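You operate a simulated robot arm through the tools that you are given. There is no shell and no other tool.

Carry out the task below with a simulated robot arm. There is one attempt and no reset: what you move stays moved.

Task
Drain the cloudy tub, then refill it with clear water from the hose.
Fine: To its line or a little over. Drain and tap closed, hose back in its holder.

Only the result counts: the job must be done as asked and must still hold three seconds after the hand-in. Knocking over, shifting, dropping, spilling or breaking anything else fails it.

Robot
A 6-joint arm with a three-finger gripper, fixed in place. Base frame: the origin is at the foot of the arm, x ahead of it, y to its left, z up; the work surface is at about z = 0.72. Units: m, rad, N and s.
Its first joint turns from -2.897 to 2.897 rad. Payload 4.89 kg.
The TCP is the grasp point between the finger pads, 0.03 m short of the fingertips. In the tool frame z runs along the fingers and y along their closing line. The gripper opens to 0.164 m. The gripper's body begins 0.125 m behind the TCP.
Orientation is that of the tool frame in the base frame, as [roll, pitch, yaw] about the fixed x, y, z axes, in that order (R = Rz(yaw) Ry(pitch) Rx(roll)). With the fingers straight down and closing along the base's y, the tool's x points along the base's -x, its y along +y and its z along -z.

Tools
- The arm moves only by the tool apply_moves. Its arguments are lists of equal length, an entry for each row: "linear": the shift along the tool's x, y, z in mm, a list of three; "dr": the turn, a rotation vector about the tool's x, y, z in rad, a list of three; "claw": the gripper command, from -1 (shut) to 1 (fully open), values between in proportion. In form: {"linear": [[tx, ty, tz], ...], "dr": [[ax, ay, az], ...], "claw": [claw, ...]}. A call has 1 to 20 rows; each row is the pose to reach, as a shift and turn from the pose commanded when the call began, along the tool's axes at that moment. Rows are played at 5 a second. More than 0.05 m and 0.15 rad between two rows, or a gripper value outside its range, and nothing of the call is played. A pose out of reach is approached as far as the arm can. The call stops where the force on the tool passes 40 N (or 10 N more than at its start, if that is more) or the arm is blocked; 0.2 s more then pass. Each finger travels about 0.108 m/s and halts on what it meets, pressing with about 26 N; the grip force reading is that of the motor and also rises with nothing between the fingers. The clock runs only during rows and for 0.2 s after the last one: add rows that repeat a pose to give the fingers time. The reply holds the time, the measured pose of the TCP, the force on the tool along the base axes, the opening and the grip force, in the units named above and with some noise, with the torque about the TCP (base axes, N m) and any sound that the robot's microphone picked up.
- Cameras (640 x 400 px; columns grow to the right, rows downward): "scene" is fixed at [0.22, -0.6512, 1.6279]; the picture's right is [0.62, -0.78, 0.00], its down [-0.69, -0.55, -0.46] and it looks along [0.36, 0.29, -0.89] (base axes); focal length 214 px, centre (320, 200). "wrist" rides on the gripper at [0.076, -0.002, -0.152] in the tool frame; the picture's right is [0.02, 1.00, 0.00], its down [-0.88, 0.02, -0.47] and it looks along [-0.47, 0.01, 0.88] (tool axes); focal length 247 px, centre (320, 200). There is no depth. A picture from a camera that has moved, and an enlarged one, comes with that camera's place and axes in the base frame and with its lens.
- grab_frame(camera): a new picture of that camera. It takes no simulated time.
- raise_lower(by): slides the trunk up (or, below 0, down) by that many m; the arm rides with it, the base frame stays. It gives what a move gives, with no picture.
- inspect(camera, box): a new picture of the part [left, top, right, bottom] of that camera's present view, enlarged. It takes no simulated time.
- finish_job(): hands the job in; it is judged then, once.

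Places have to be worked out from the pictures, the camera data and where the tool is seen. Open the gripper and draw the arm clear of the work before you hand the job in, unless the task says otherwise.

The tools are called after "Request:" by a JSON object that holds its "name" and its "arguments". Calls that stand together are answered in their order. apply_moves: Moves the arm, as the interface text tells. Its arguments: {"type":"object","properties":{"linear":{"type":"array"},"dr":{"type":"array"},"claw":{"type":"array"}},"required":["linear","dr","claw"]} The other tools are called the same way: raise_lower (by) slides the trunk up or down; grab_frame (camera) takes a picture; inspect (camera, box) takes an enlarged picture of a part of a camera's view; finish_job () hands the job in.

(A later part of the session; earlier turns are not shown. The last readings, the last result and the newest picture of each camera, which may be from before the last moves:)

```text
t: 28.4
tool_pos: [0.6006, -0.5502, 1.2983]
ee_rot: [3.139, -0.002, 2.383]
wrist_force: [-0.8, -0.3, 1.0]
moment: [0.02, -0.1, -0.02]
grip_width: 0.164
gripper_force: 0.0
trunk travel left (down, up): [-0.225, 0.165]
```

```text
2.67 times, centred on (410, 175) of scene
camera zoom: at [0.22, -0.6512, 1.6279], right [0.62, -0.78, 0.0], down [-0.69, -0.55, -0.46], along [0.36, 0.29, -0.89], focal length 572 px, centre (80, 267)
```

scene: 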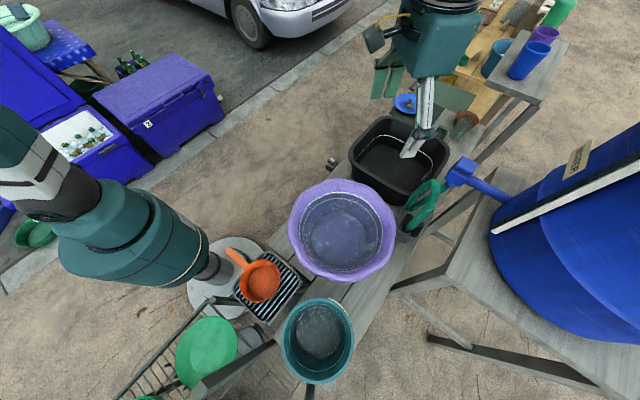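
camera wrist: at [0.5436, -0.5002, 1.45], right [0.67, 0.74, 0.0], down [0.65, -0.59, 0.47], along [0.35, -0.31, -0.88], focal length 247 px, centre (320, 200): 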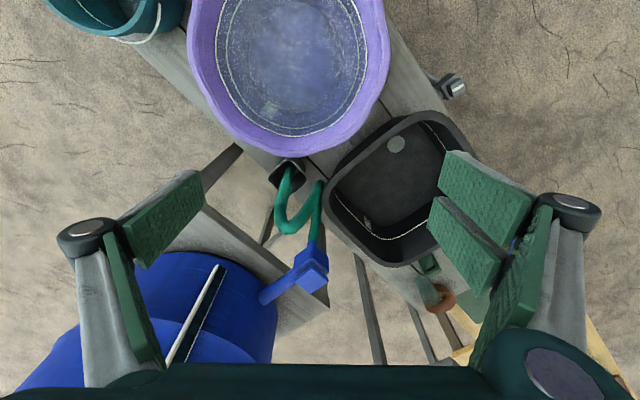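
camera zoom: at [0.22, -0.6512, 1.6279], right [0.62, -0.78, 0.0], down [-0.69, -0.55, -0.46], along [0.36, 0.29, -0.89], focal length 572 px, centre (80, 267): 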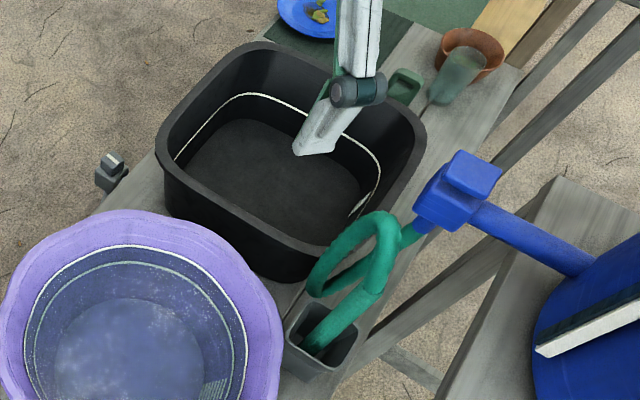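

The black tub is empty: its bottom and the grey drain disc are visible, and the white line runs round the wall. I'll take a few more close-ups of the tap and hose from here, then go back to close the drain.

Request:
{"name": "inspect", "arguments": {"camera": "scene", "box": [430, 140, 510, 220]}}

Request:
{"name": "inspect", "arguments": {"camera": "wrist", "box": [260, 220, 340, 320]}}

Request:
{"name": "inspect", "arguments": {"camera": "scene", "box": [380, 160, 460, 250]}}

Request:
{"name": "inspect", "arguments": {"camera": "wrist", "box": [250, 140, 340, 240]}}

```text
5.00 times, centred on (470, 180) of scene
camera zoom: at [0.22, -0.6512, 1.6279], right [0.62, -0.78, 0.0], down [-0.69, -0.55, -0.46], along [0.36, 0.29, -0.89], focal length 1072 px, centre (-430, 300)
```

zoom: 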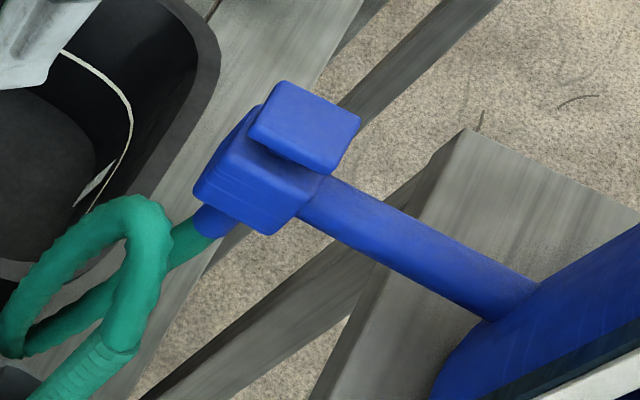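

```text
4.00 times, centred on (300, 270) of wrist
camera zoom: at [0.5436, -0.5002, 1.45], right [0.67, 0.74, 0.0], down [0.65, -0.59, 0.47], along [0.35, -0.31, -0.88], focal length 988 px, centre (400, -80)
```

zoom: 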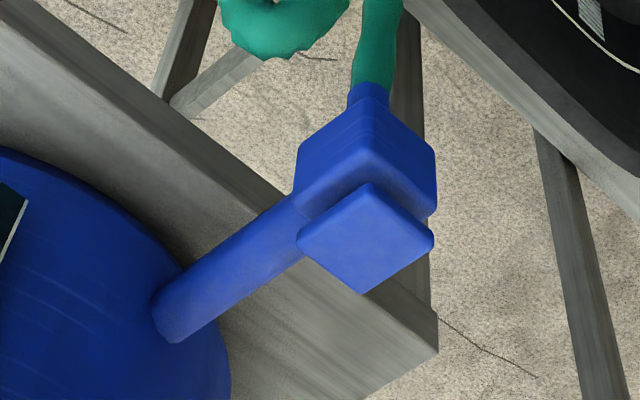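

```text
4.44 times, centred on (420, 205) of scene
camera zoom: at [0.22, -0.6512, 1.6279], right [0.62, -0.78, 0.0], down [-0.69, -0.55, -0.46], along [0.36, 0.29, -0.89], focal length 953 px, centre (-124, 178)
```

zoom: 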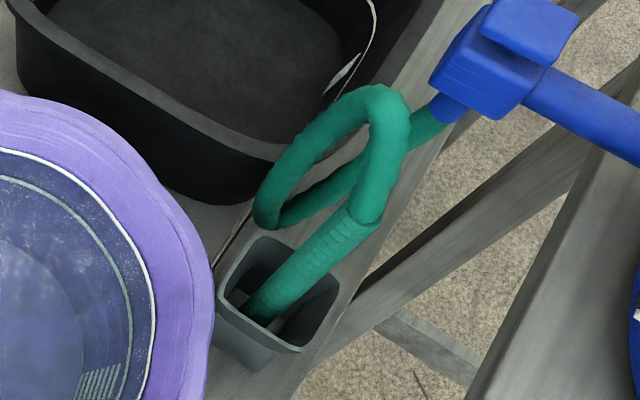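

```text
4.00 times, centred on (295, 190) of wrist
camera zoom: at [0.5436, -0.5002, 1.45], right [0.67, 0.74, 0.0], down [0.65, -0.59, 0.47], along [0.35, -0.31, -0.88], focal length 988 px, centre (420, 240)
```

zoom: 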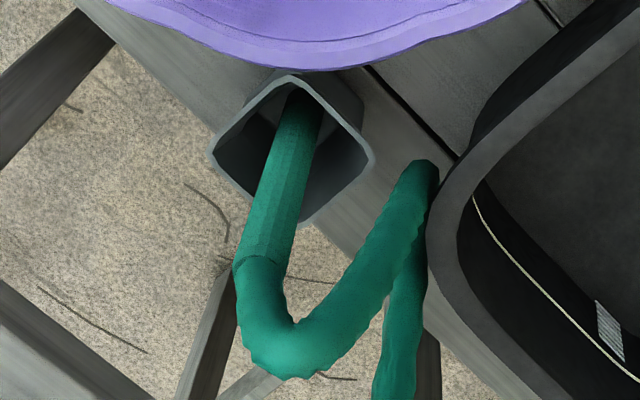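

The tap knob top is near (0.801, −0.753, 1.10), the holder mouth near (0.68, −0.74, 0.83), and the hose's ribbed grip part stands up out of the holder. Next I'll retrace the path back to above the drain knob to close it.

Request:
{"name": "apply_moves", "arguments": {"linear": [[3.4, 39.6, 22.5], [6.7, 79.2, 45], [10.1, 118.7, 67.5], [13.5, 158.3, 90], [16.9, 197.9, 112.5], [20.2, 237.5, 135], [23.6, 277.1, 157.5], [27, 316.6, 180], [30.3, 356.2, 202.5], [33.7, 395.8, 225], [33.7, 395.8, 270], [33.7, 395.8, 315], [33.7, 395.8, 360], [33.7, 395.8, 405], [33.7, 395.8, 450], [33.7, 395.8, 495], [33.7, 395.8, 495]], "dr": [[0, 0, -0.062], [0, 0, -0.124], [0, 0, -0.186], [0, 0, -0.247], [0, 0, -0.309], [0, 0, -0.371], [0, 0, -0.433], [0, 0, -0.494], [0, 0, -0.556], [0, 0, -0.618], [0, 0, -0.618], [0, 0, -0.618], [0, 0, -0.618], [0, 0, -0.618], [0, 0, -0.618], [0, 0, -0.618], [0, 0, -0.618]], "claw": [1, 1, 1, 0.5, 0, -0.39, -0.39, -0.39, -0.39, -0.39, -0.39, -0.39, -0.39, -0.39, -0.39, -0.39, -0.39]}}

Request:
{"name": "grab_frame", "arguments": {"camera": "wrist"}}

Request:
{"name": "inspect", "arguments": {"camera": "scene", "box": [330, 100, 490, 250]}}

```text
t: 32.0
tool_pos: [0.8494, -0.2389, 0.798]
ee_rot: [3.138, 0.002, 3.002]
wrist_force: [0.3, -0.1, 0.0]
moment: [0.01, 0.07, 0.0]
grip_width: 0.0498
gripper_force: 0.0
trunk travel left (down, up): [-0.225, 0.165]
```

```text
taken
camera wrist: at [0.7728, -0.2312, 0.9492], right [0.12, 0.99, 0.0], down [0.87, -0.11, 0.47], along [0.47, -0.05, -0.88], focal length 247 px, centre (320, 200)
```

wrist: 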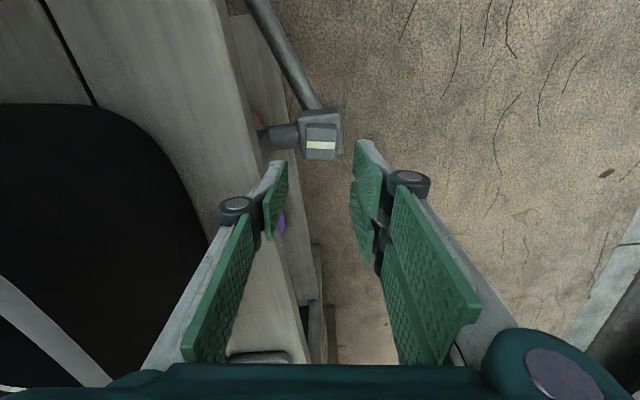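

```text
2.67 times, centred on (410, 175) of scene
camera zoom: at [0.22, -0.6512, 1.6279], right [0.62, -0.78, 0.0], down [-0.69, -0.55, -0.46], along [0.36, 0.29, -0.89], focal length 572 px, centre (80, 267)
```

zoom: 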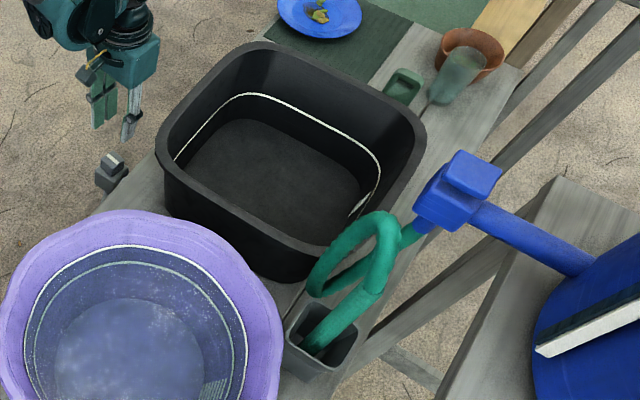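

The tub is empty and I'm back over the knob with the fingers at 50 mm. Descending onto it now.

Request:
{"name": "apply_moves", "arguments": {"linear": [[0, 0, 40], [0, 0, 80], [0, 0, 100], [0, 0, 117], [0, 0, 117]], "dr": [[0, 0, 0], [0, 0, 0], [0, 0, 0], [0, 0, 0], [0, 0, 0]], "claw": [-0.39, -0.39, -0.39, -0.39, -0.39]}}

Request:
{"name": "inspect", "arguments": {"camera": "wrist", "box": [240, 90, 400, 250]}}

```text
t: 33.2
tool_pos: [0.8502, -0.2383, 0.6861]
ee_rot: [3.138, 0.001, 3.0]
wrist_force: [0.0, -0.6, 0.5]
moment: [0.03, 0.02, -0.01]
grip_width: 0.0501
gripper_force: 0.1
trunk travel left (down, up): [-0.225, 0.165]
```

```text
2.50 times, centred on (320, 170) of wrist
camera zoom: at [0.7744, -0.2292, 0.8365], right [0.12, 0.99, 0.0], down [0.87, -0.11, 0.47], along [0.47, -0.05, -0.88], focal length 617 px, centre (320, 275)
```

zoom: 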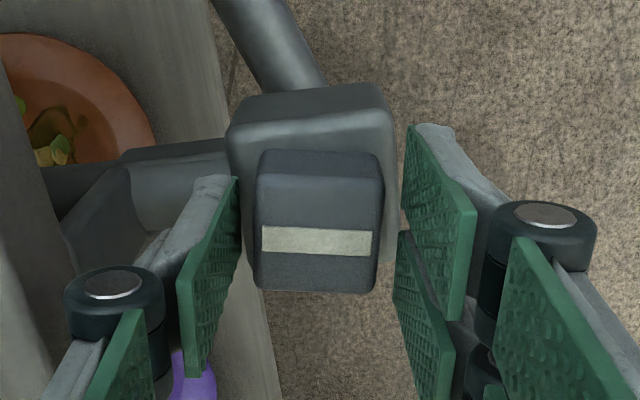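

The knob sits between the fingers. Closing and reading the force.

Request:
{"name": "apply_moves", "arguments": {"linear": [[0, 0, 0], [0, 0, 0], [0, 0, 0]], "dr": [[0, 0, 0], [0, 0, 0], [0, 0, 0]], "claw": [-1, -1, -1]}}

```text
t: 34.0
tool_pos: [0.8495, -0.2381, 0.6855]
ee_rot: [3.138, 0.003, 2.998]
wrist_force: [-0.1, -12.3, -1.9]
moment: [-0.43, -0.15, -0.88]
grip_width: 0.0378
gripper_force: 44.8
trunk travel left (down, up): [-0.225, 0.165]
```

Small side load only. I'll shift 0.5 mm and start turning the knob back toward closed.

Request:
{"name": "apply_moves", "arguments": {"linear": [[0, -0.5, 0], [0, -0.5, 0], [0, -0.5, 0], [0, -0.5, 0], [0, -0.5, 0], [0, -0.5, 0]], "dr": [[0, 0, 0], [0, 0, 0.1], [0, 0, 0.2], [0, 0, 0.3], [0, 0, 0.4], [0, 0, 0.5]], "claw": [-1, -1, -1, -1, -1, -1]}}

```text
t: 35.4
tool_pos: [0.8493, -0.2382, 0.6857]
ee_rot: [3.139, -0.002, 2.501]
wrist_force: [12.5, -6.0, -6.4]
moment: [-0.72, -1.19, 0.01]
grip_width: 0.0379
gripper_force: 45.1
trunk travel left (down, up): [-0.225, 0.165]
```

Turning freely with moderate load. Continuing with a small re-centring shift.

Request:
{"name": "apply_moves", "arguments": {"linear": [[-0.6, 0.1, 0], [-0.6, 0.1, 0], [-0.6, 0.1, 0], [-0.6, 0.1, 0], [-0.6, 0.1, 0], [-0.6, 0.1, 0]], "dr": [[0, 0, 0], [0, 0, 0.1], [0, 0, 0.2], [0, 0, 0.3], [0, 0, 0.4], [0, 0, 0.5]], "claw": [-1, -1, -1, -1, -1, -1]}}

```text
t: 36.8
tool_pos: [0.8498, -0.2394, 0.6866]
ee_rot: [3.138, -0.004, 1.999]
wrist_force: [-24.5, 24.2, -14.7]
moment: [0.95, 0.76, 0.03]
grip_width: 0.0377
gripper_force: 45.6
trunk travel left (down, up): [-0.225, 0.165]
```

Side load has grown to about 34 N, so I'll shift to relieve it and then finish the last part of the turn to the closed stop.

Request:
{"name": "apply_moves", "arguments": {"linear": [[0.6, -0.3, 0], [1.2, -0.5, 0], [1.2, -0.5, 0], [1.2, -0.5, 0], [1.2, -0.5, 0]], "dr": [[0, 0, 0], [0, 0, 0], [0, 0, 0.08], [0, 0, 0.16], [0, 0, 0.24]], "claw": [-1, -1, -1, -1, -1]}}

```text
t: 38.0
tool_pos: [0.8501, -0.2384, 0.6859]
ee_rot: [3.139, -0.002, 1.759]
wrist_force: [0.3, 2.4, -7.4]
moment: [-0.92, -0.15, 0.0]
grip_width: 0.0379
gripper_force: 44.6
trunk travel left (down, up): [-0.225, 0.165]
```

Load relieved; yaw is 1.759. I'll turn the remaining 0.19 rad plus a touch to seat it on the closed stop.

Request:
{"name": "apply_moves", "arguments": {"linear": [[0, 0, 0], [0, 0, 0], [0, 0, 0], [0, 0, 0], [0, 0, 0]], "dr": [[0, 0, 0.07], [0, 0, 0.14], [0, 0, 0.19], [0, 0, 0.23], [0, 0, 0.23]], "claw": [-1, -1, -1, -1, -1]}}

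Request:
{"name": "inspect", "arguments": {"camera": "wrist", "box": [240, 90, 400, 250]}}

```text
t: 39.2
tool_pos: [0.8509, -0.2377, 0.6861]
ee_rot: [3.139, -0.003, 1.53]
wrist_force: [4.5, -10.6, -0.5]
moment: [-0.22, -0.04, 1.69]
grip_width: 0.038
gripper_force: 45.1
trunk travel left (down, up): [-0.225, 0.165]
```

```text
2.50 times, centred on (320, 170) of wrist
camera zoom: at [0.8514, -0.163, 0.8373], right [1.0, -0.02, 0.0], down [-0.02, -0.88, 0.47], along [-0.01, -0.47, -0.88], focal length 617 px, centre (320, 275)
```

zoom: 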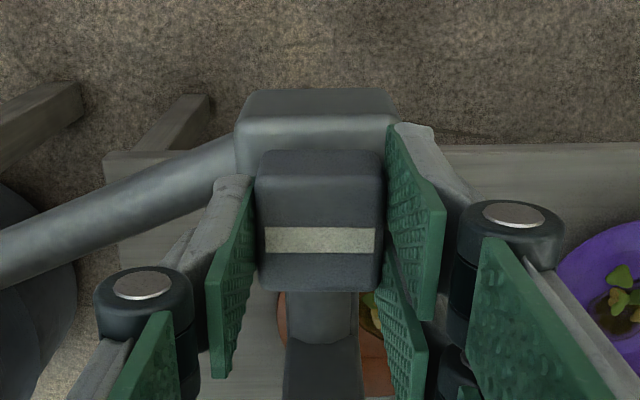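

The torque of 1.7 N m and the mark along x show the knob is on its closed stop. Releasing and lifting clear.

Request:
{"name": "apply_moves", "arguments": {"linear": [[0, 0, 0], [0, 0, 0], [0, 0, 0], [0, 0, -30], [0, 0, -75], [0, 0, -120], [0, 0, -165], [0, 0, -210], [0, 0, -255], [0, 0, -300], [0, 0, -345], [0, 0, -390], [0, 0, -390]], "dr": [[0, 0, 0], [0, 0, 0], [0, 0, 0], [0, 0, 0], [0, 0, 0], [0, 0, 0], [0, 0, 0], [0, 0, 0], [0, 0, 0], [0, 0, 0], [0, 0, 0], [0, 0, 0], [0, 0, 0]], "claw": [0, 0, 0, 0, 0, 0, 0, 0, 0, 0.5, 1, 1, 1]}}

Request:
{"name": "grab_frame", "arguments": {"camera": "wrist"}}

Request:
{"name": "inspect", "arguments": {"camera": "scene", "box": [310, 140, 374, 180]}}

```text
t: 42.0
tool_pos: [0.8501, -0.2407, 1.0785]
ee_rot: [3.14, -0.004, 1.532]
wrist_force: [0.3, 0.6, -0.1]
moment: [0.0, -0.07, -0.04]
grip_width: 0.164
gripper_force: 0.2
trunk travel left (down, up): [-0.225, 0.165]
```

```text
taken
camera wrist: at [0.8521, -0.1642, 1.2303], right [1.0, -0.02, 0.0], down [-0.02, -0.88, 0.47], along [-0.01, -0.47, -0.88], focal length 247 px, centre (320, 200)
```

wrist: 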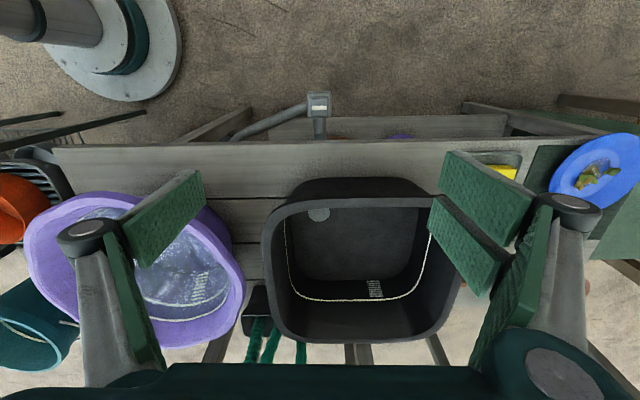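

```text
10.00 times, centred on (342, 160) of scene
camera zoom: at [0.22, -0.6512, 1.6279], right [0.62, -0.78, 0.0], down [-0.69, -0.55, -0.46], along [0.36, 0.29, -0.89], focal length 2145 px, centre (100, 600)
```

zoom: 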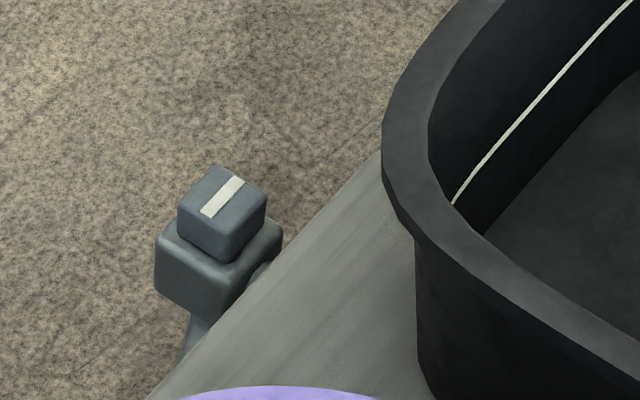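

The drain is closed, with the stripe back where it started. Before moving the hose, I need to know whether the tap knob can be reached from above, so I'll move to hover over it with the fingers half open.

Request:
{"name": "apply_moves", "arguments": {"linear": [[-43, -2.4, -20], [-86, -4.8, -40], [-129, -7.3, -60], [-172, -9.7, -80], [-214, -12, -100], [-257, -14.5, -115], [-300, -17, -130], [-343, -19.4, -142], [-386, -21.8, -142], [-429, -24.2, -142], [-472, -26.7, -142], [-514, -29, -142], [-514, -29, -142]], "dr": [[0, 0, 0], [0, 0, 0], [0, 0, 0], [0, 0, -0.039], [0, 0, -0.039], [0, 0, -0.039], [0, 0, -0.039], [0, 0, -0.039], [0, 0, -0.039], [0, 0, -0.039], [0, 0, -0.039], [0, 0, -0.039], [0, 0, -0.039]], "claw": [1, 0.7, 0.3, 0, 0, 0, 0, 0, 0, 0, 0, 0, 0]}}

Request:
{"name": "grab_frame", "arguments": {"camera": "wrist"}}

Request:
{"name": "grab_frame", "arguments": {"camera": "scene"}}

```text
t: 44.8
tool_pos: [0.8006, -0.7565, 1.2146]
ee_rot: [3.14, -0.003, 1.57]
wrist_force: [0.2, -1.7, -1.0]
moment: [0.16, 0.01, -0.01]
grip_width: 0.0819
gripper_force: 0.1
trunk travel left (down, up): [-0.225, 0.165]
```

```text
taken
camera wrist: at [0.7986, -0.6816, 1.3663], right [1.0, 0.02, 0.0], down [0.02, -0.88, 0.47], along [0.01, -0.47, -0.88], focal length 247 px, centre (320, 200)
```

wrist: 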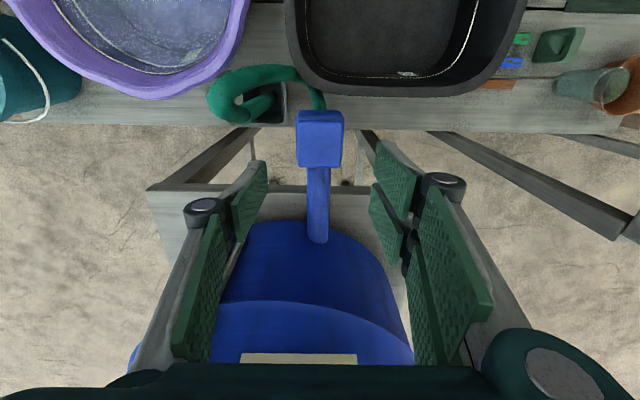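

```text
taken
```

scene: 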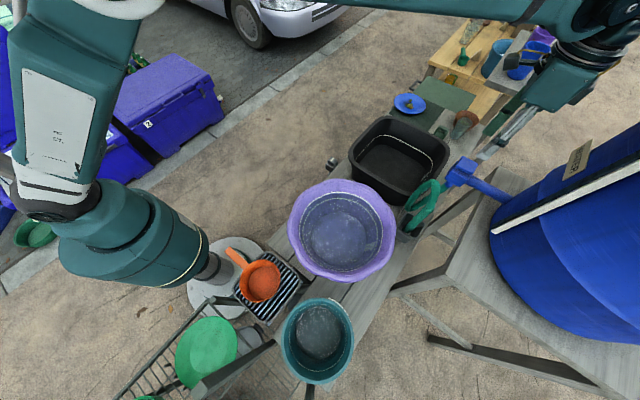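

The tap can be reached tool-down (measured at 0.801, −0.757, 1.215). I'll zoom on the tap and hose from this view.

Request:
{"name": "inspect", "arguments": {"camera": "wrist", "box": [280, 90, 360, 180]}}

Request:
{"name": "inspect", "arguments": {"camera": "wrist", "box": [190, 50, 350, 150]}}

Request:
{"name": "inspect", "arguments": {"camera": "scene", "box": [430, 100, 550, 220]}}

Request:
{"name": "inspect", "arguments": {"camera": "wrist", "box": [280, 0, 540, 110]}}

```text
4.44 times, centred on (320, 135) of wrist
camera zoom: at [0.7986, -0.6816, 1.3663], right [1.0, 0.02, 0.0], down [0.02, -0.88, 0.47], along [0.01, -0.47, -0.88], focal length 1098 px, centre (320, 489)
```

zoom: 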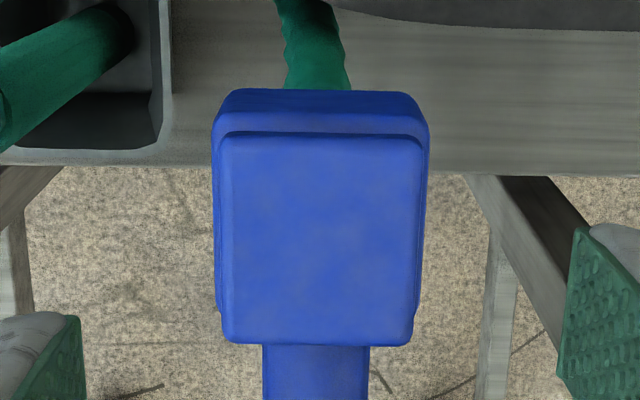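

```text
4.00 times, centred on (270, 100) of wrist
camera zoom: at [0.7986, -0.6816, 1.3663], right [1.0, 0.02, 0.0], down [0.02, -0.88, 0.47], along [0.01, -0.47, -0.88], focal length 988 px, centre (520, 600)
```

zoom: 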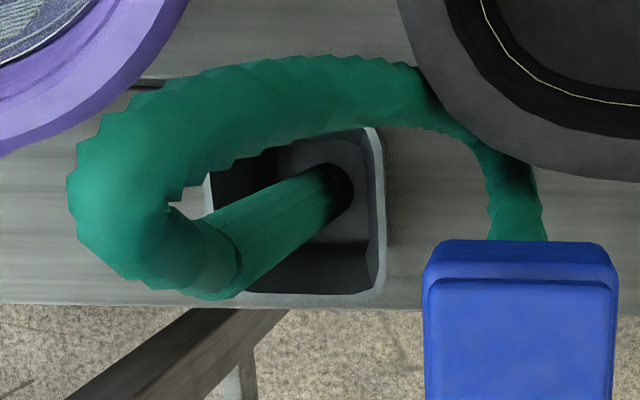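

```text
3.33 times, centred on (490, 160) of scene
camera zoom: at [0.22, -0.6512, 1.6279], right [0.62, -0.78, 0.0], down [-0.69, -0.55, -0.46], along [0.36, 0.29, -0.89], focal length 715 px, centre (-247, 333)
```

zoom: 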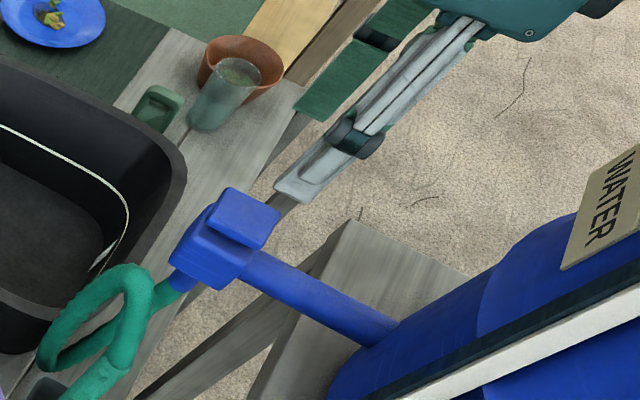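

```text
2.46 times, centred on (410, 55) of wrist
camera zoom: at [0.7986, -0.6816, 1.3663], right [1.0, 0.02, 0.0], down [0.02, -0.88, 0.47], along [0.01, -0.47, -0.88], focal length 608 px, centre (98, 557)
```

zoom: 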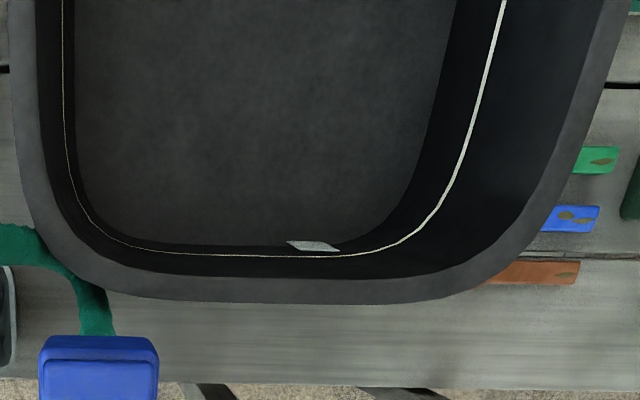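

The tap knob is 50 mm square, centred near (0.800, −0.755), with its top at z≈1.10. The nozzle stands almost upright at about (0.688, −0.748), with its seam at z≈0.965 and the holder rim at z≈0.83. I'll move back to the −x side of the hose and turn the tool so it can approach along +x, tilted 45°.

Request:
{"name": "apply_moves", "arguments": {"linear": [[0, -10, -20], [0, -30, -40], [0, -50, -50], [1, -75, -50], [2, -100, -50], [3, -125, -50], [4, -150, -50], [5, -175, -50], [6, -200, -50], [7, -220, -50], [8, -235, -50], [9, -250, -50], [9, -250, -50]], "dr": [[0, 0, -0.13], [0, 0, -0.26], [0, 0, -0.39], [0, 0, -0.52], [0, 0, -0.65], [0, 0, -0.78], [0, 0, -0.91], [0, 0, -1.04], [0, 0, -1.17], [0, 0, -1.3], [0, 0, -1.43], [0, 0, -1.57], [0, 0, -1.57]], "claw": [0, 0, 0, 0, 0, 0, 0, 0, 0, 0, 0, 0, 0]}}

Request:
{"name": "grab_frame", "arguments": {"camera": "wrist"}}

Request:
{"name": "grab_frame", "arguments": {"camera": "scene"}}

```text
t: 47.6
tool_pos: [0.5486, -0.7448, 1.2654]
ee_rot: [3.137, 0.001, -3.14]
wrist_force: [0.0, -0.2, 0.9]
moment: [-0.04, -0.06, 0.02]
grip_width: 0.082
gripper_force: 0.2
trunk travel left (down, up): [-0.225, 0.165]
```

```text
taken
camera wrist: at [0.472, -0.7471, 1.4165], right [-0.02, 1.0, 0.0], down [0.88, 0.02, 0.47], along [0.47, 0.01, -0.88], focal length 247 px, centre (320, 200)
```

wrist: 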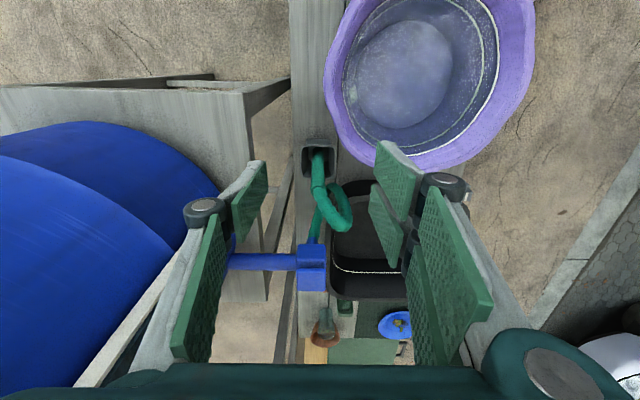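

```text
taken
```

scene: 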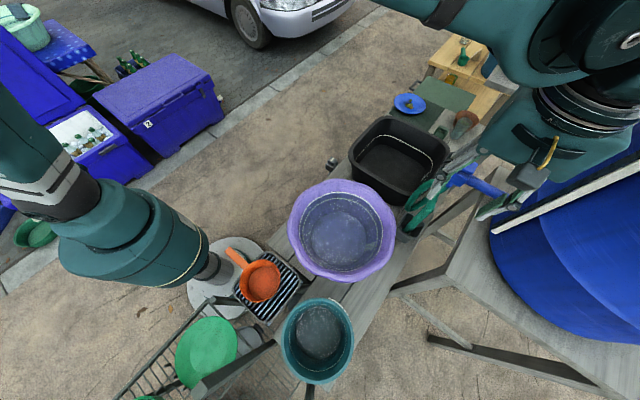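

Good view of the hose from this side. I'll zoom in to fix its path.

Request:
{"name": "inspect", "arguments": {"camera": "wrist", "box": [280, 120, 380, 300]}}

Request:
{"name": "inspect", "arguments": {"camera": "wrist", "box": [290, 130, 370, 240]}}

```text
2.22 times, centred on (330, 210) of wrist
camera zoom: at [0.472, -0.7471, 1.4165], right [-0.02, 1.0, 0.0], down [0.88, 0.02, 0.47], along [0.47, 0.01, -0.88], focal length 549 px, centre (298, 178)
```

zoom: 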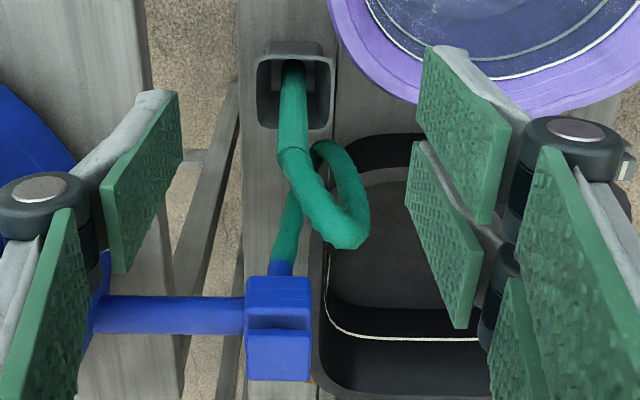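

```text
3.64 times, centred on (330, 185) of wrist
camera zoom: at [0.472, -0.7471, 1.4165], right [-0.02, 1.0, 0.0], down [0.88, 0.02, 0.47], along [0.47, 0.01, -0.88], focal length 898 px, centre (284, 254)
```

zoom: 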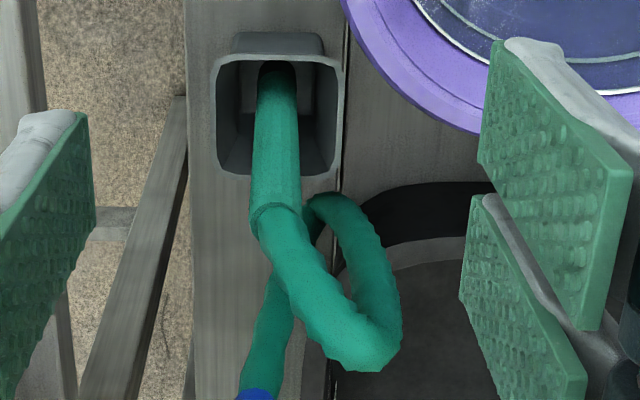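

The nozzle is confirmed at (0.688, −0.747), about 30 mm thick. Next I'll tilt the tool 45° so it points along +x and down, and lower to a staging pose on the −x side.

Request:
{"name": "apply_moves", "arguments": {"linear": [[-5, 0, 27], [-10, -1, 55], [-15, -1, 82], [-20, -2, 110], [-25, -2, 137], [-30, -2, 165], [-30, -2, 165]], "dr": [[0, -0.13, 0], [0, -0.26, 0], [0, -0.39, 0], [0, -0.52, 0], [0, -0.65, 0], [0, -0.785, 0], [0, -0.785, 0]], "claw": [0, 0, 0, 0, 0, 0, 0]}}

Request:
{"name": "grab_frame", "arguments": {"camera": "wrist"}}

Request:
{"name": "grab_frame", "arguments": {"camera": "scene"}}

```text
t: 49.2
tool_pos: [0.5809, -0.7448, 1.0999]
ee_rot: [3.136, 0.788, 3.137]
wrist_force: [-0.8, 0.2, -0.4]
moment: [0.07, -0.04, 0.1]
grip_width: 0.0817
gripper_force: 0.1
trunk travel left (down, up): [-0.225, 0.165]
```

```text
taken
camera wrist: at [0.4192, -0.7467, 1.1527], right [-0.01, 1.0, -0.01], down [0.29, 0.01, 0.96], along [0.96, 0.01, -0.29], focal length 247 px, centre (320, 200)
```

wrist: 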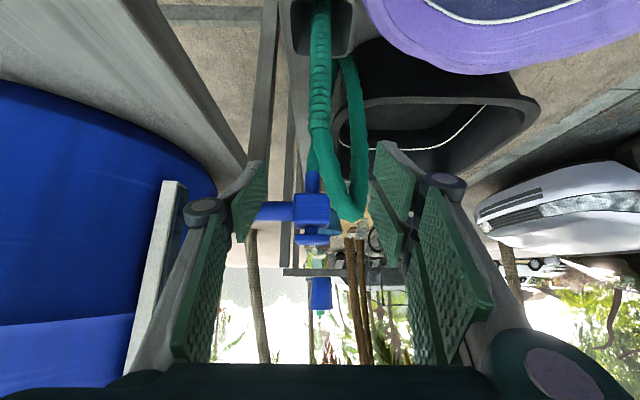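

```text
taken
```

scene: 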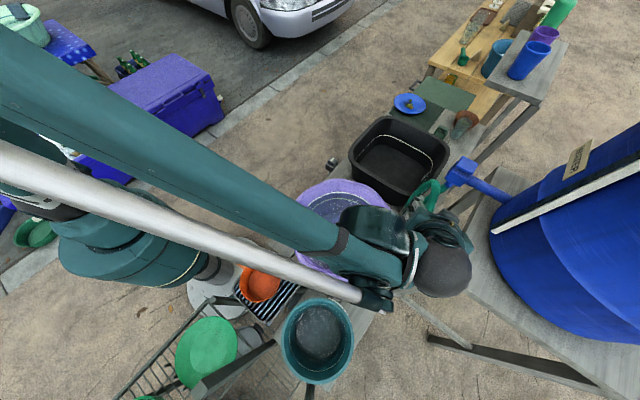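

The tool is tilted and lined up with the nozzle. The purple tub's rim (z≈0.887) is close by on the +y side, so I'll narrow the fingers to 60 mm and come in along the 45° tool axis. First the pre-grasp point.

Request:
{"name": "apply_moves", "arguments": {"linear": [[15, -1, 25], [30, -1, 50], [44.5, -2, 75.7], [44.5, -2, 75.7]], "dr": [[0, 0, 0], [0, 0, 0], [0, 0, 0], [0, 0, 0]], "claw": [-0.27, -0.27, -0.27, -0.27]}}

Request:
{"name": "grab_frame", "arguments": {"camera": "wrist"}}

Request:
{"name": "inspect", "arguments": {"camera": "scene", "box": [380, 140, 500, 260]}}

```text
t: 50.2
tool_pos: [0.6006, -0.7503, 1.0156]
ee_rot: [3.136, 0.785, 3.136]
wrist_force: [0.6, -0.5, -0.9]
moment: [0.03, 0.02, 0.03]
grip_width: 0.06
gripper_force: 0.1
trunk travel left (down, up): [-0.225, 0.165]
```

```text
taken
camera wrist: at [0.4402, -0.7524, 1.0682], right [-0.01, 1.0, -0.01], down [0.29, 0.02, 0.96], along [0.96, 0.01, -0.29], focal length 247 px, centre (320, 200)
```

wrist: 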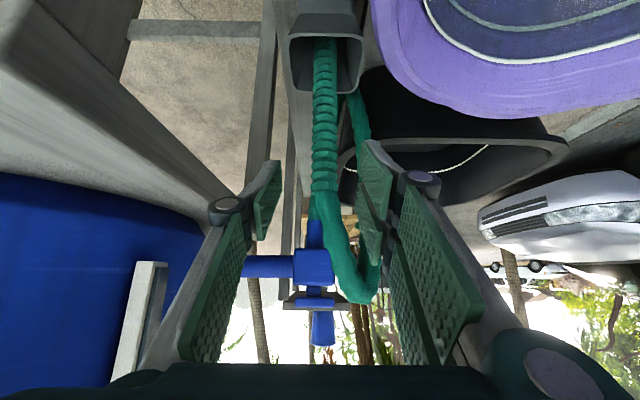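

```text
3.33 times, centred on (440, 200) of scene
camera zoom: at [0.22, -0.6512, 1.6279], right [0.62, -0.78, 0.0], down [-0.69, -0.55, -0.46], along [0.36, 0.29, -0.89], focal length 715 px, centre (-80, 200)
```

zoom: 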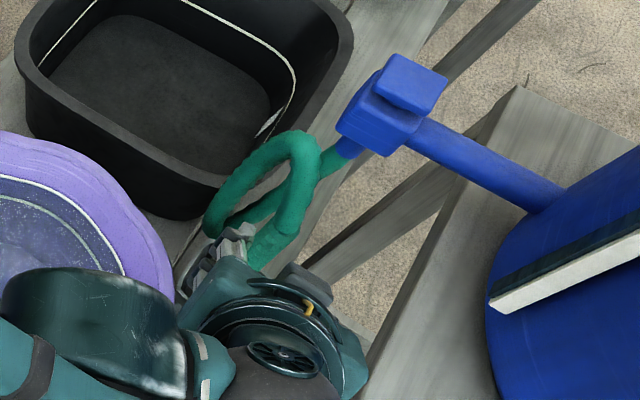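

The nozzle is about 3–4 mm to the +y side of the finger centre, so I'll shift 3 mm and advance 120 mm along the tool axis to straddle it.

Request:
{"name": "apply_moves", "arguments": {"linear": [[0, 3, 30], [0, 3, 60], [0, 3, 90], [0, 3, 119], [0, 3, 119]], "dr": [[0, 0, 0], [0, 0, 0], [0, 0, 0], [0, 0, 0], [0, 0, 0]], "claw": [-0.27, -0.27, -0.27, -0.27, -0.27]}}

Request:
{"name": "grab_frame", "arguments": {"camera": "wrist"}}

Request:
{"name": "inspect", "arguments": {"camera": "scene", "box": [380, 140, 500, 260]}}

```text
t: 51.4
tool_pos: [0.6875, -0.7446, 0.934]
ee_rot: [3.137, 0.788, 3.135]
wrist_force: [0.2, -0.3, 0.4]
moment: [0.01, 0.0, -0.01]
grip_width: 0.0598
gripper_force: 0.0
trunk travel left (down, up): [-0.225, 0.165]
```

```text
taken
camera wrist: at [0.5254, -0.7463, 0.9856], right [-0.01, 1.0, -0.01], down [0.29, 0.02, 0.96], along [0.96, 0.01, -0.29], focal length 247 px, centre (320, 200)
```

wrist: 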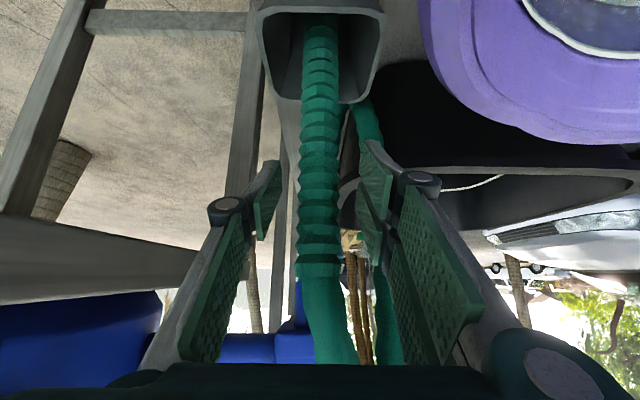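

```text
3.33 times, centred on (440, 200) of scene
camera zoom: at [0.22, -0.6512, 1.6279], right [0.62, -0.78, 0.0], down [-0.69, -0.55, -0.46], along [0.36, 0.29, -0.89], focal length 715 px, centre (-80, 200)
```

zoom: 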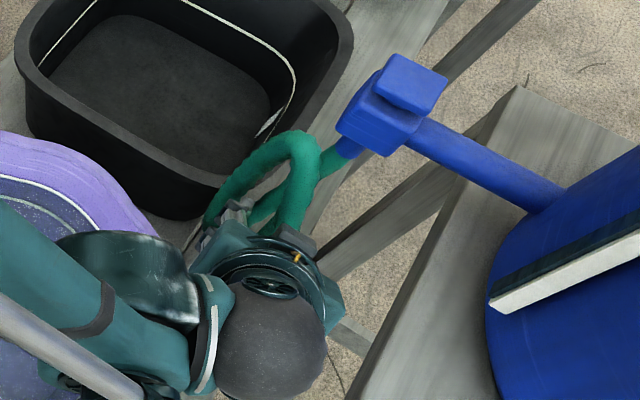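

The nozzle is centred between the fingers and perhaps slightly beyond the TCP. I'll advance 6 mm and close.

Request:
{"name": "apply_moves", "arguments": {"linear": [[0, 0, 6], [0, 0, 6], [0, 0, 6], [0, 0, 6], [0, 0, 6]], "dr": [[0, 0, 0], [0, 0, 0], [0, 0, 0], [0, 0, 0], [0, 0, 0]], "claw": [-0.27, -1, -1, -1, -1]}}

Request:
{"name": "grab_frame", "arguments": {"camera": "wrist"}}

```text
t: 52.6
tool_pos: [0.6889, -0.7433, 0.9298]
ee_rot: [3.136, 0.787, 3.136]
wrist_force: [1.4, 2.4, 3.0]
moment: [0.65, -0.12, -0.03]
grip_width: 0.0279
gripper_force: 26.1
trunk travel left (down, up): [-0.225, 0.165]
```

```text
taken
camera wrist: at [0.5286, -0.7466, 0.9825], right [-0.01, 1.0, -0.01], down [0.29, 0.02, 0.96], along [0.96, 0.01, -0.29], focal length 247 px, centre (320, 200)
```

wrist: 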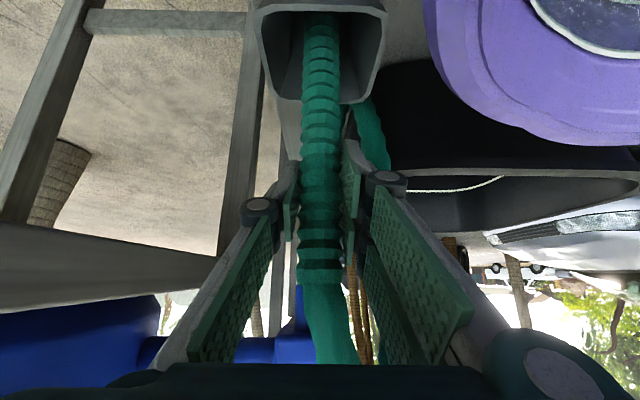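

The nozzle is held at 28 mm. Lifting straight up slowly, first 60 mm, and checking the force.

Request:
{"name": "apply_moves", "arguments": {"linear": [[-14, 0, -14], [-28, 0, -28], [-42, 0, -42], [-42, 0, -42]], "dr": [[0, 0, 0], [0, 0, 0], [0, 0, 0], [0, 0, 0]], "claw": [-1, -1, -1, -1]}}

Request:
{"name": "grab_frame", "arguments": {"camera": "wrist"}}

Request:
{"name": "inspect", "arguments": {"camera": "scene", "box": [360, 120, 500, 260]}}

```text
t: 53.6
tool_pos: [0.6886, -0.7453, 0.9902]
ee_rot: [3.135, 0.788, 3.135]
wrist_force: [0.2, 0.9, -2.3]
moment: [0.02, -0.01, -0.01]
grip_width: 0.0284
gripper_force: 26.3
trunk travel left (down, up): [-0.225, 0.165]
```

```text
taken
camera wrist: at [0.528, -0.7467, 1.0412], right [-0.01, 1.0, -0.01], down [0.29, 0.02, 0.96], along [0.96, 0.01, -0.29], focal length 247 px, centre (320, 200)
```

wrist: 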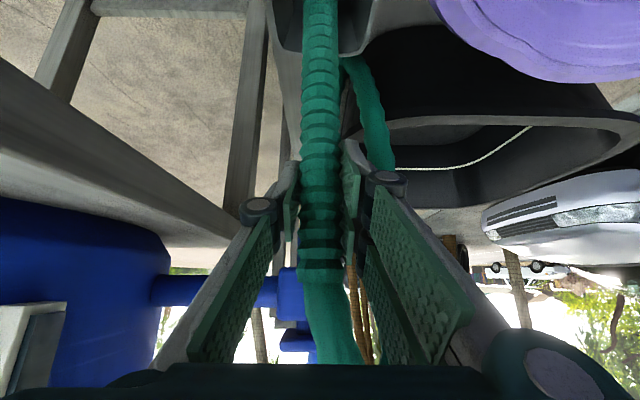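

```text
2.86 times, centred on (430, 190) of scene
camera zoom: at [0.22, -0.6512, 1.6279], right [0.62, -0.78, 0.0], down [-0.69, -0.55, -0.46], along [0.36, 0.29, -0.89], focal length 613 px, centre (6, 229)
```

zoom: 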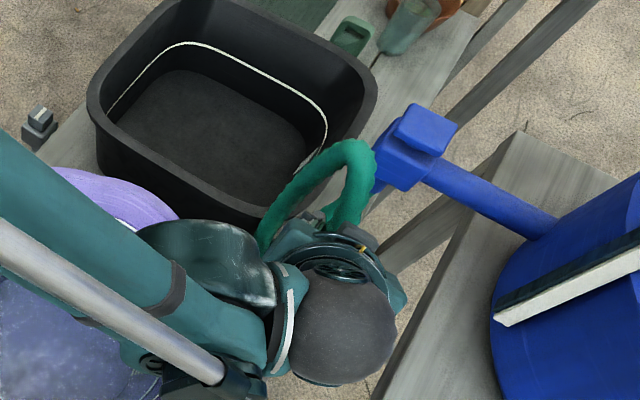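

Low force and the nozzle is rising cleanly. Lifting another 150 mm so the tip clears the holder and the tub rims.

Request:
{"name": "apply_moves", "arguments": {"linear": [[-18, 0, -18], [-36, 0, -36], [-54, 0, -54], [-72, 0, -72], [-90, 0, -90], [-106, 0, -106], [-106, 0, -106]], "dr": [[0, 0, 0], [0, 0, 0], [0, 0, 0], [0, 0, 0], [0, 0, 0], [0, 0, 0], [0, 0, 0]], "claw": [-1, -1, -1, -1, -1, -1, -1]}}

Request:
{"name": "grab_frame", "arguments": {"camera": "wrist"}}

Request:
{"name": "grab_frame", "arguments": {"camera": "scene"}}

```text
t: 55.2
tool_pos: [0.6884, -0.7474, 1.1381]
ee_rot: [3.137, 0.787, 3.138]
wrist_force: [-0.1, 0.8, -1.5]
moment: [-0.01, 0.01, -0.01]
grip_width: 0.0277
gripper_force: 25.8
trunk travel left (down, up): [-0.225, 0.165]
```

```text
taken
camera wrist: at [0.5283, -0.7484, 1.191], right [-0.01, 1.0, -0.01], down [0.29, 0.02, 0.96], along [0.96, 0.01, -0.29], focal length 247 px, centre (320, 200)
```

wrist: 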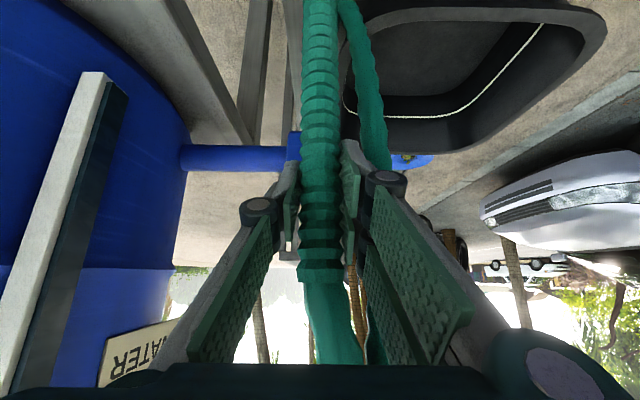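

```text
taken
```

scene: 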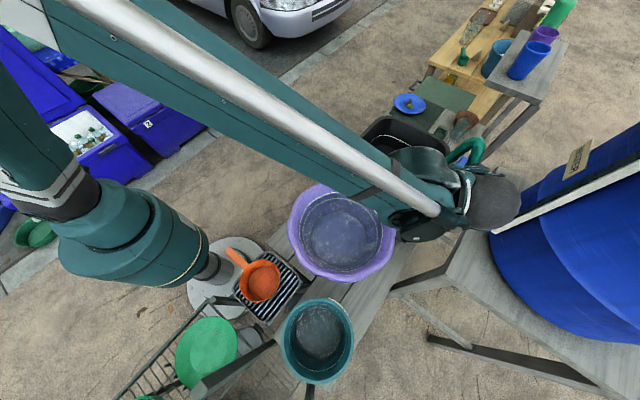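

Force is low, so the hose has slack. The tip started above the holder floor (z≥0.72), so it should now be above 0.93, clear of the holder and the tub rim. I'll shift +y first to stay clear of the tap, then +x over the black tub.

Request:
{"name": "apply_moves", "arguments": {"linear": [[0, 30, 0], [0, 60, 0], [0, 90, 0], [0, 120, 0], [0, 120, 0]], "dr": [[0, 0, 0], [0, 0, 0], [0, 0, 0], [0, 0, 0], [0, 0, 0]], "claw": [-1, -1, -1, -1, -1]}}

Request:
{"name": "grab_frame", "arguments": {"camera": "scene"}}

Request:
{"name": "grab_frame", "arguments": {"camera": "wrist"}}

```text
t: 56.4
tool_pos: [0.6886, -0.6221, 1.1362]
ee_rot: [3.137, 0.787, 3.137]
wrist_force: [0.8, 1.1, -1.5]
moment: [-0.01, -0.01, -0.03]
grip_width: 0.0282
gripper_force: 25.9
trunk travel left (down, up): [-0.225, 0.165]
```

```text
taken
```

scene: 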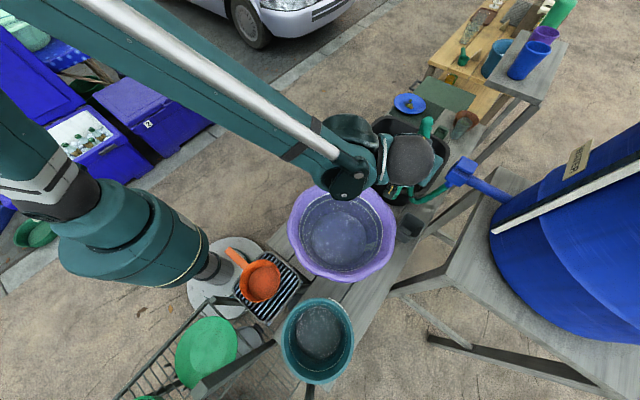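

```text
taken
camera wrist: at [0.5267, -0.6247, 1.1892], right [-0.01, 1.0, -0.01], down [0.29, 0.02, 0.96], along [0.96, 0.01, -0.29], focal length 247 px, centre (320, 200)
```

wrist: 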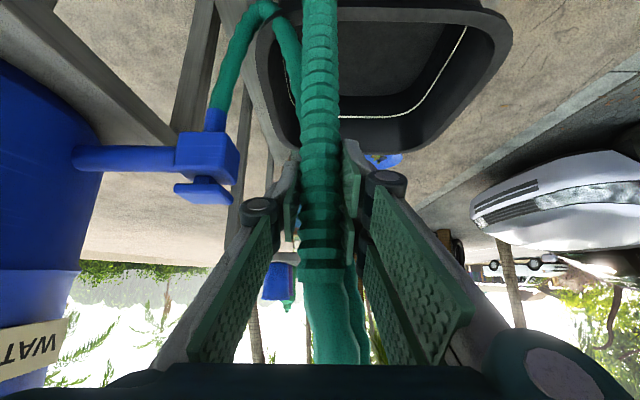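

The nozzle is clear of the tap and holder. Now moving +x over the middle of the black tub.

Request:
{"name": "apply_moves", "arguments": {"linear": [[-25, 3, 25], [-50, 6, 50], [-75, 10, 75], [-100, 14, 100], [-125, 18, 125], [-148, 22, 148], [-148, 22, 148]], "dr": [[0, 0, 0], [0, 0, 0], [0, 0, 0], [0, 0, 0], [0, 0, 0], [0, 0, 0], [0, 0, 0]], "claw": [-1, -1, -1, -1, -1, -1, -1]}}

Request:
{"name": "grab_frame", "arguments": {"camera": "scene"}}

Request:
{"name": "grab_frame", "arguments": {"camera": "wrist"}}

```text
t: 58.0
tool_pos: [0.9016, -0.5989, 1.138]
ee_rot: [3.139, 0.786, 3.135]
wrist_force: [1.9, 0.3, -2.2]
moment: [-0.03, 0.02, 0.02]
grip_width: 0.028
gripper_force: 26.1
trunk travel left (down, up): [-0.225, 0.165]
```

```text
taken
```

scene: 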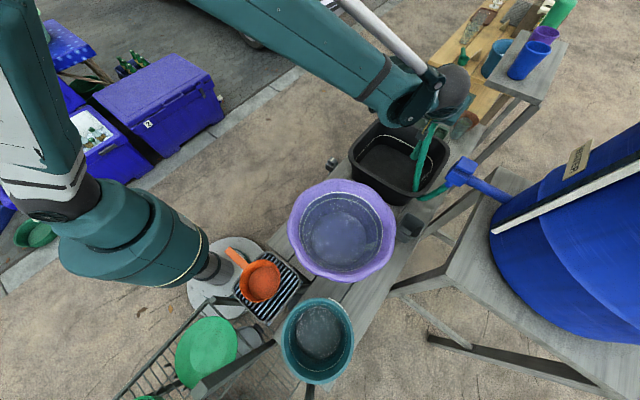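

```text
taken
camera wrist: at [0.74, -0.6026, 1.1887], right [-0.01, 1.0, -0.01], down [0.29, 0.02, 0.96], along [0.96, 0.01, -0.29], focal length 247 px, centre (320, 200)
```

wrist: 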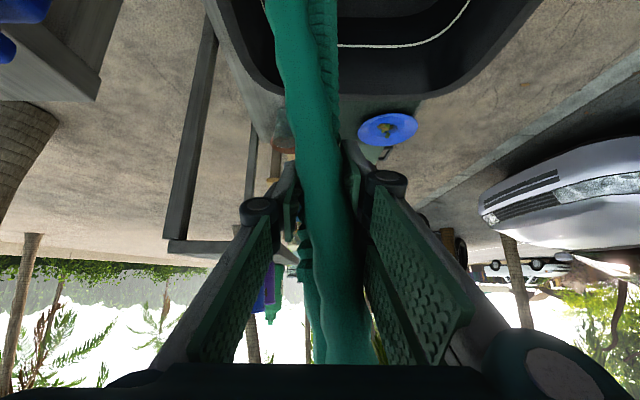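

Request:
{"name": "inspect", "arguments": {"camera": "scene", "box": [330, 90, 490, 230]}}

Request:
{"name": "inspect", "arguments": {"camera": "scene", "box": [390, 100, 470, 210]}}

```text
2.86 times, centred on (410, 160) of scene
camera zoom: at [0.22, -0.6512, 1.6279], right [0.62, -0.78, 0.0], down [-0.69, -0.55, -0.46], along [0.36, 0.29, -0.89], focal length 613 px, centre (63, 314)
```

zoom: 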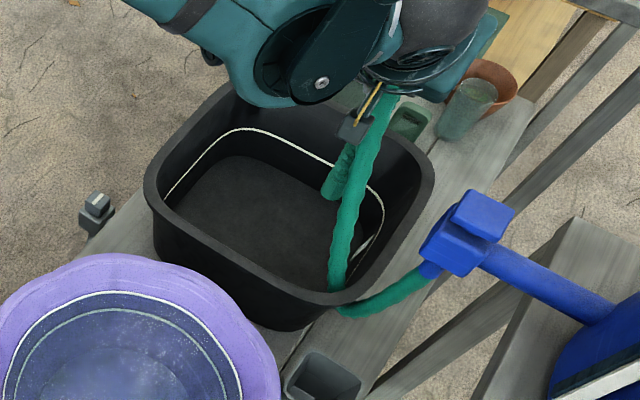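

```text
3.64 times, centred on (430, 155) of scene
camera zoom: at [0.22, -0.6512, 1.6279], right [0.62, -0.78, 0.0], down [-0.69, -0.55, -0.46], along [0.36, 0.29, -0.89], focal length 780 px, centre (-80, 364)
```

zoom: 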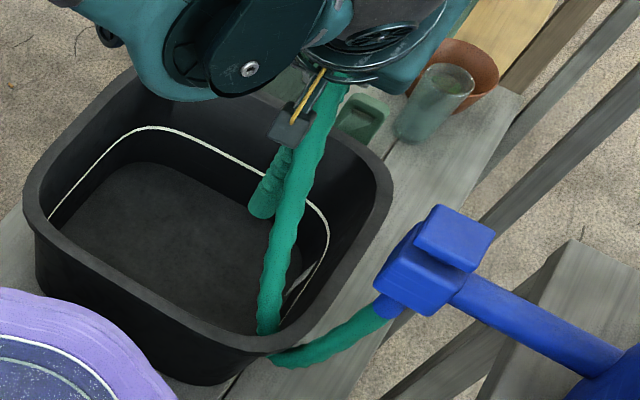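

I can see the nozzle tip hanging at z≈0.925 over the tub interior. I'll zoom on where the hose crosses the tub's corner.

Request:
{"name": "inspect", "arguments": {"camera": "scene", "box": [395, 165, 445, 215]}}

Request:
{"name": "inspect", "arguments": {"camera": "scene", "box": [390, 120, 440, 170]}}

```text
8.00 times, centred on (420, 190) of scene
camera zoom: at [0.22, -0.6512, 1.6279], right [0.62, -0.78, 0.0], down [-0.69, -0.55, -0.46], along [0.36, 0.29, -0.89], focal length 1716 px, centre (-480, 280)
```

zoom: 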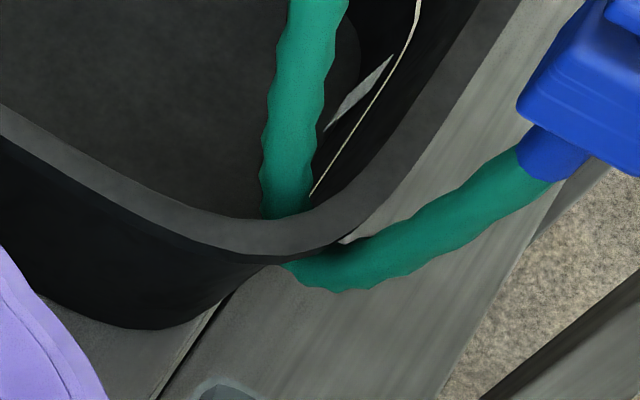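

```text
8.00 times, centred on (415, 145) of scene
camera zoom: at [0.22, -0.6512, 1.6279], right [0.62, -0.78, 0.0], down [-0.69, -0.55, -0.46], along [0.36, 0.29, -0.89], focal length 1716 px, centre (-440, 640)
```

zoom: 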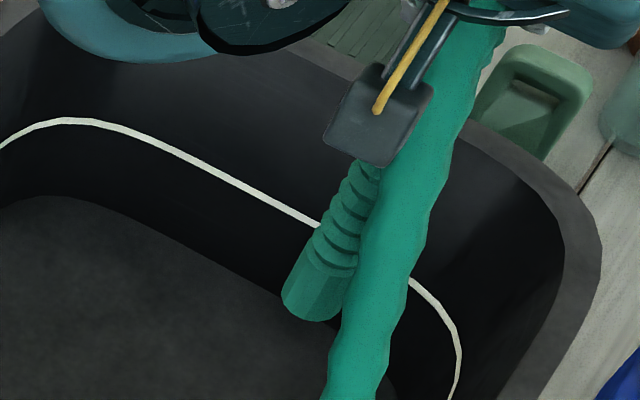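

The rendered hose passes through the tub wall, so it doesn't collide with the tub and only the nozzle is a solid body. I plan to lean the nozzle in the tub against the −x rim, tip on the bottom, so it can be picked up again later. First I'll check how hard the hose pulls on it.

Request:
{"name": "apply_moves", "arguments": {"linear": [[0, 0, 0], [0, 0, 0]], "dr": [[0, 0, 0], [0, 0, 0]], "claw": [-1, -1]}}

Request:
{"name": "apply_moves", "arguments": {"linear": [[0, 0, 0], [0, 0, 0]], "dr": [[0, 0, 0], [0, 0, 0]], "claw": [-1, -1]}}

Request:
{"name": "apply_moves", "arguments": {"linear": [[0, 0, 0], [0, 0, 0]], "dr": [[0, 0, 0], [0, 0, 0]], "claw": [-1, -1]}}

```text
t: 58.6
tool_pos: [0.9012, -0.601, 1.1378]
ee_rot: [3.136, 0.788, 3.136]
wrist_force: [-0.5, 0.7, -1.4]
moment: [0.0, -0.01, 0.01]
grip_width: 0.0278
gripper_force: 25.6
trunk travel left (down, up): [-0.225, 0.165]
```

```text
t: 59.2
tool_pos: [0.9007, -0.6013, 1.1368]
ee_rot: [3.136, 0.786, 3.137]
wrist_force: [-0.2, 0.1, -1.0]
moment: [-0.04, 0.0, 0.01]
grip_width: 0.028
gripper_force: 25.3
trunk travel left (down, up): [-0.225, 0.165]
```

```text
t: 59.8
tool_pos: [0.9003, -0.6012, 1.1362]
ee_rot: [3.137, 0.788, 3.137]
wrist_force: [0.2, 0.3, -1.0]
moment: [0.02, 0.02, 0.05]
grip_width: 0.028
gripper_force: 26.1
trunk travel left (down, up): [-0.225, 0.165]
```

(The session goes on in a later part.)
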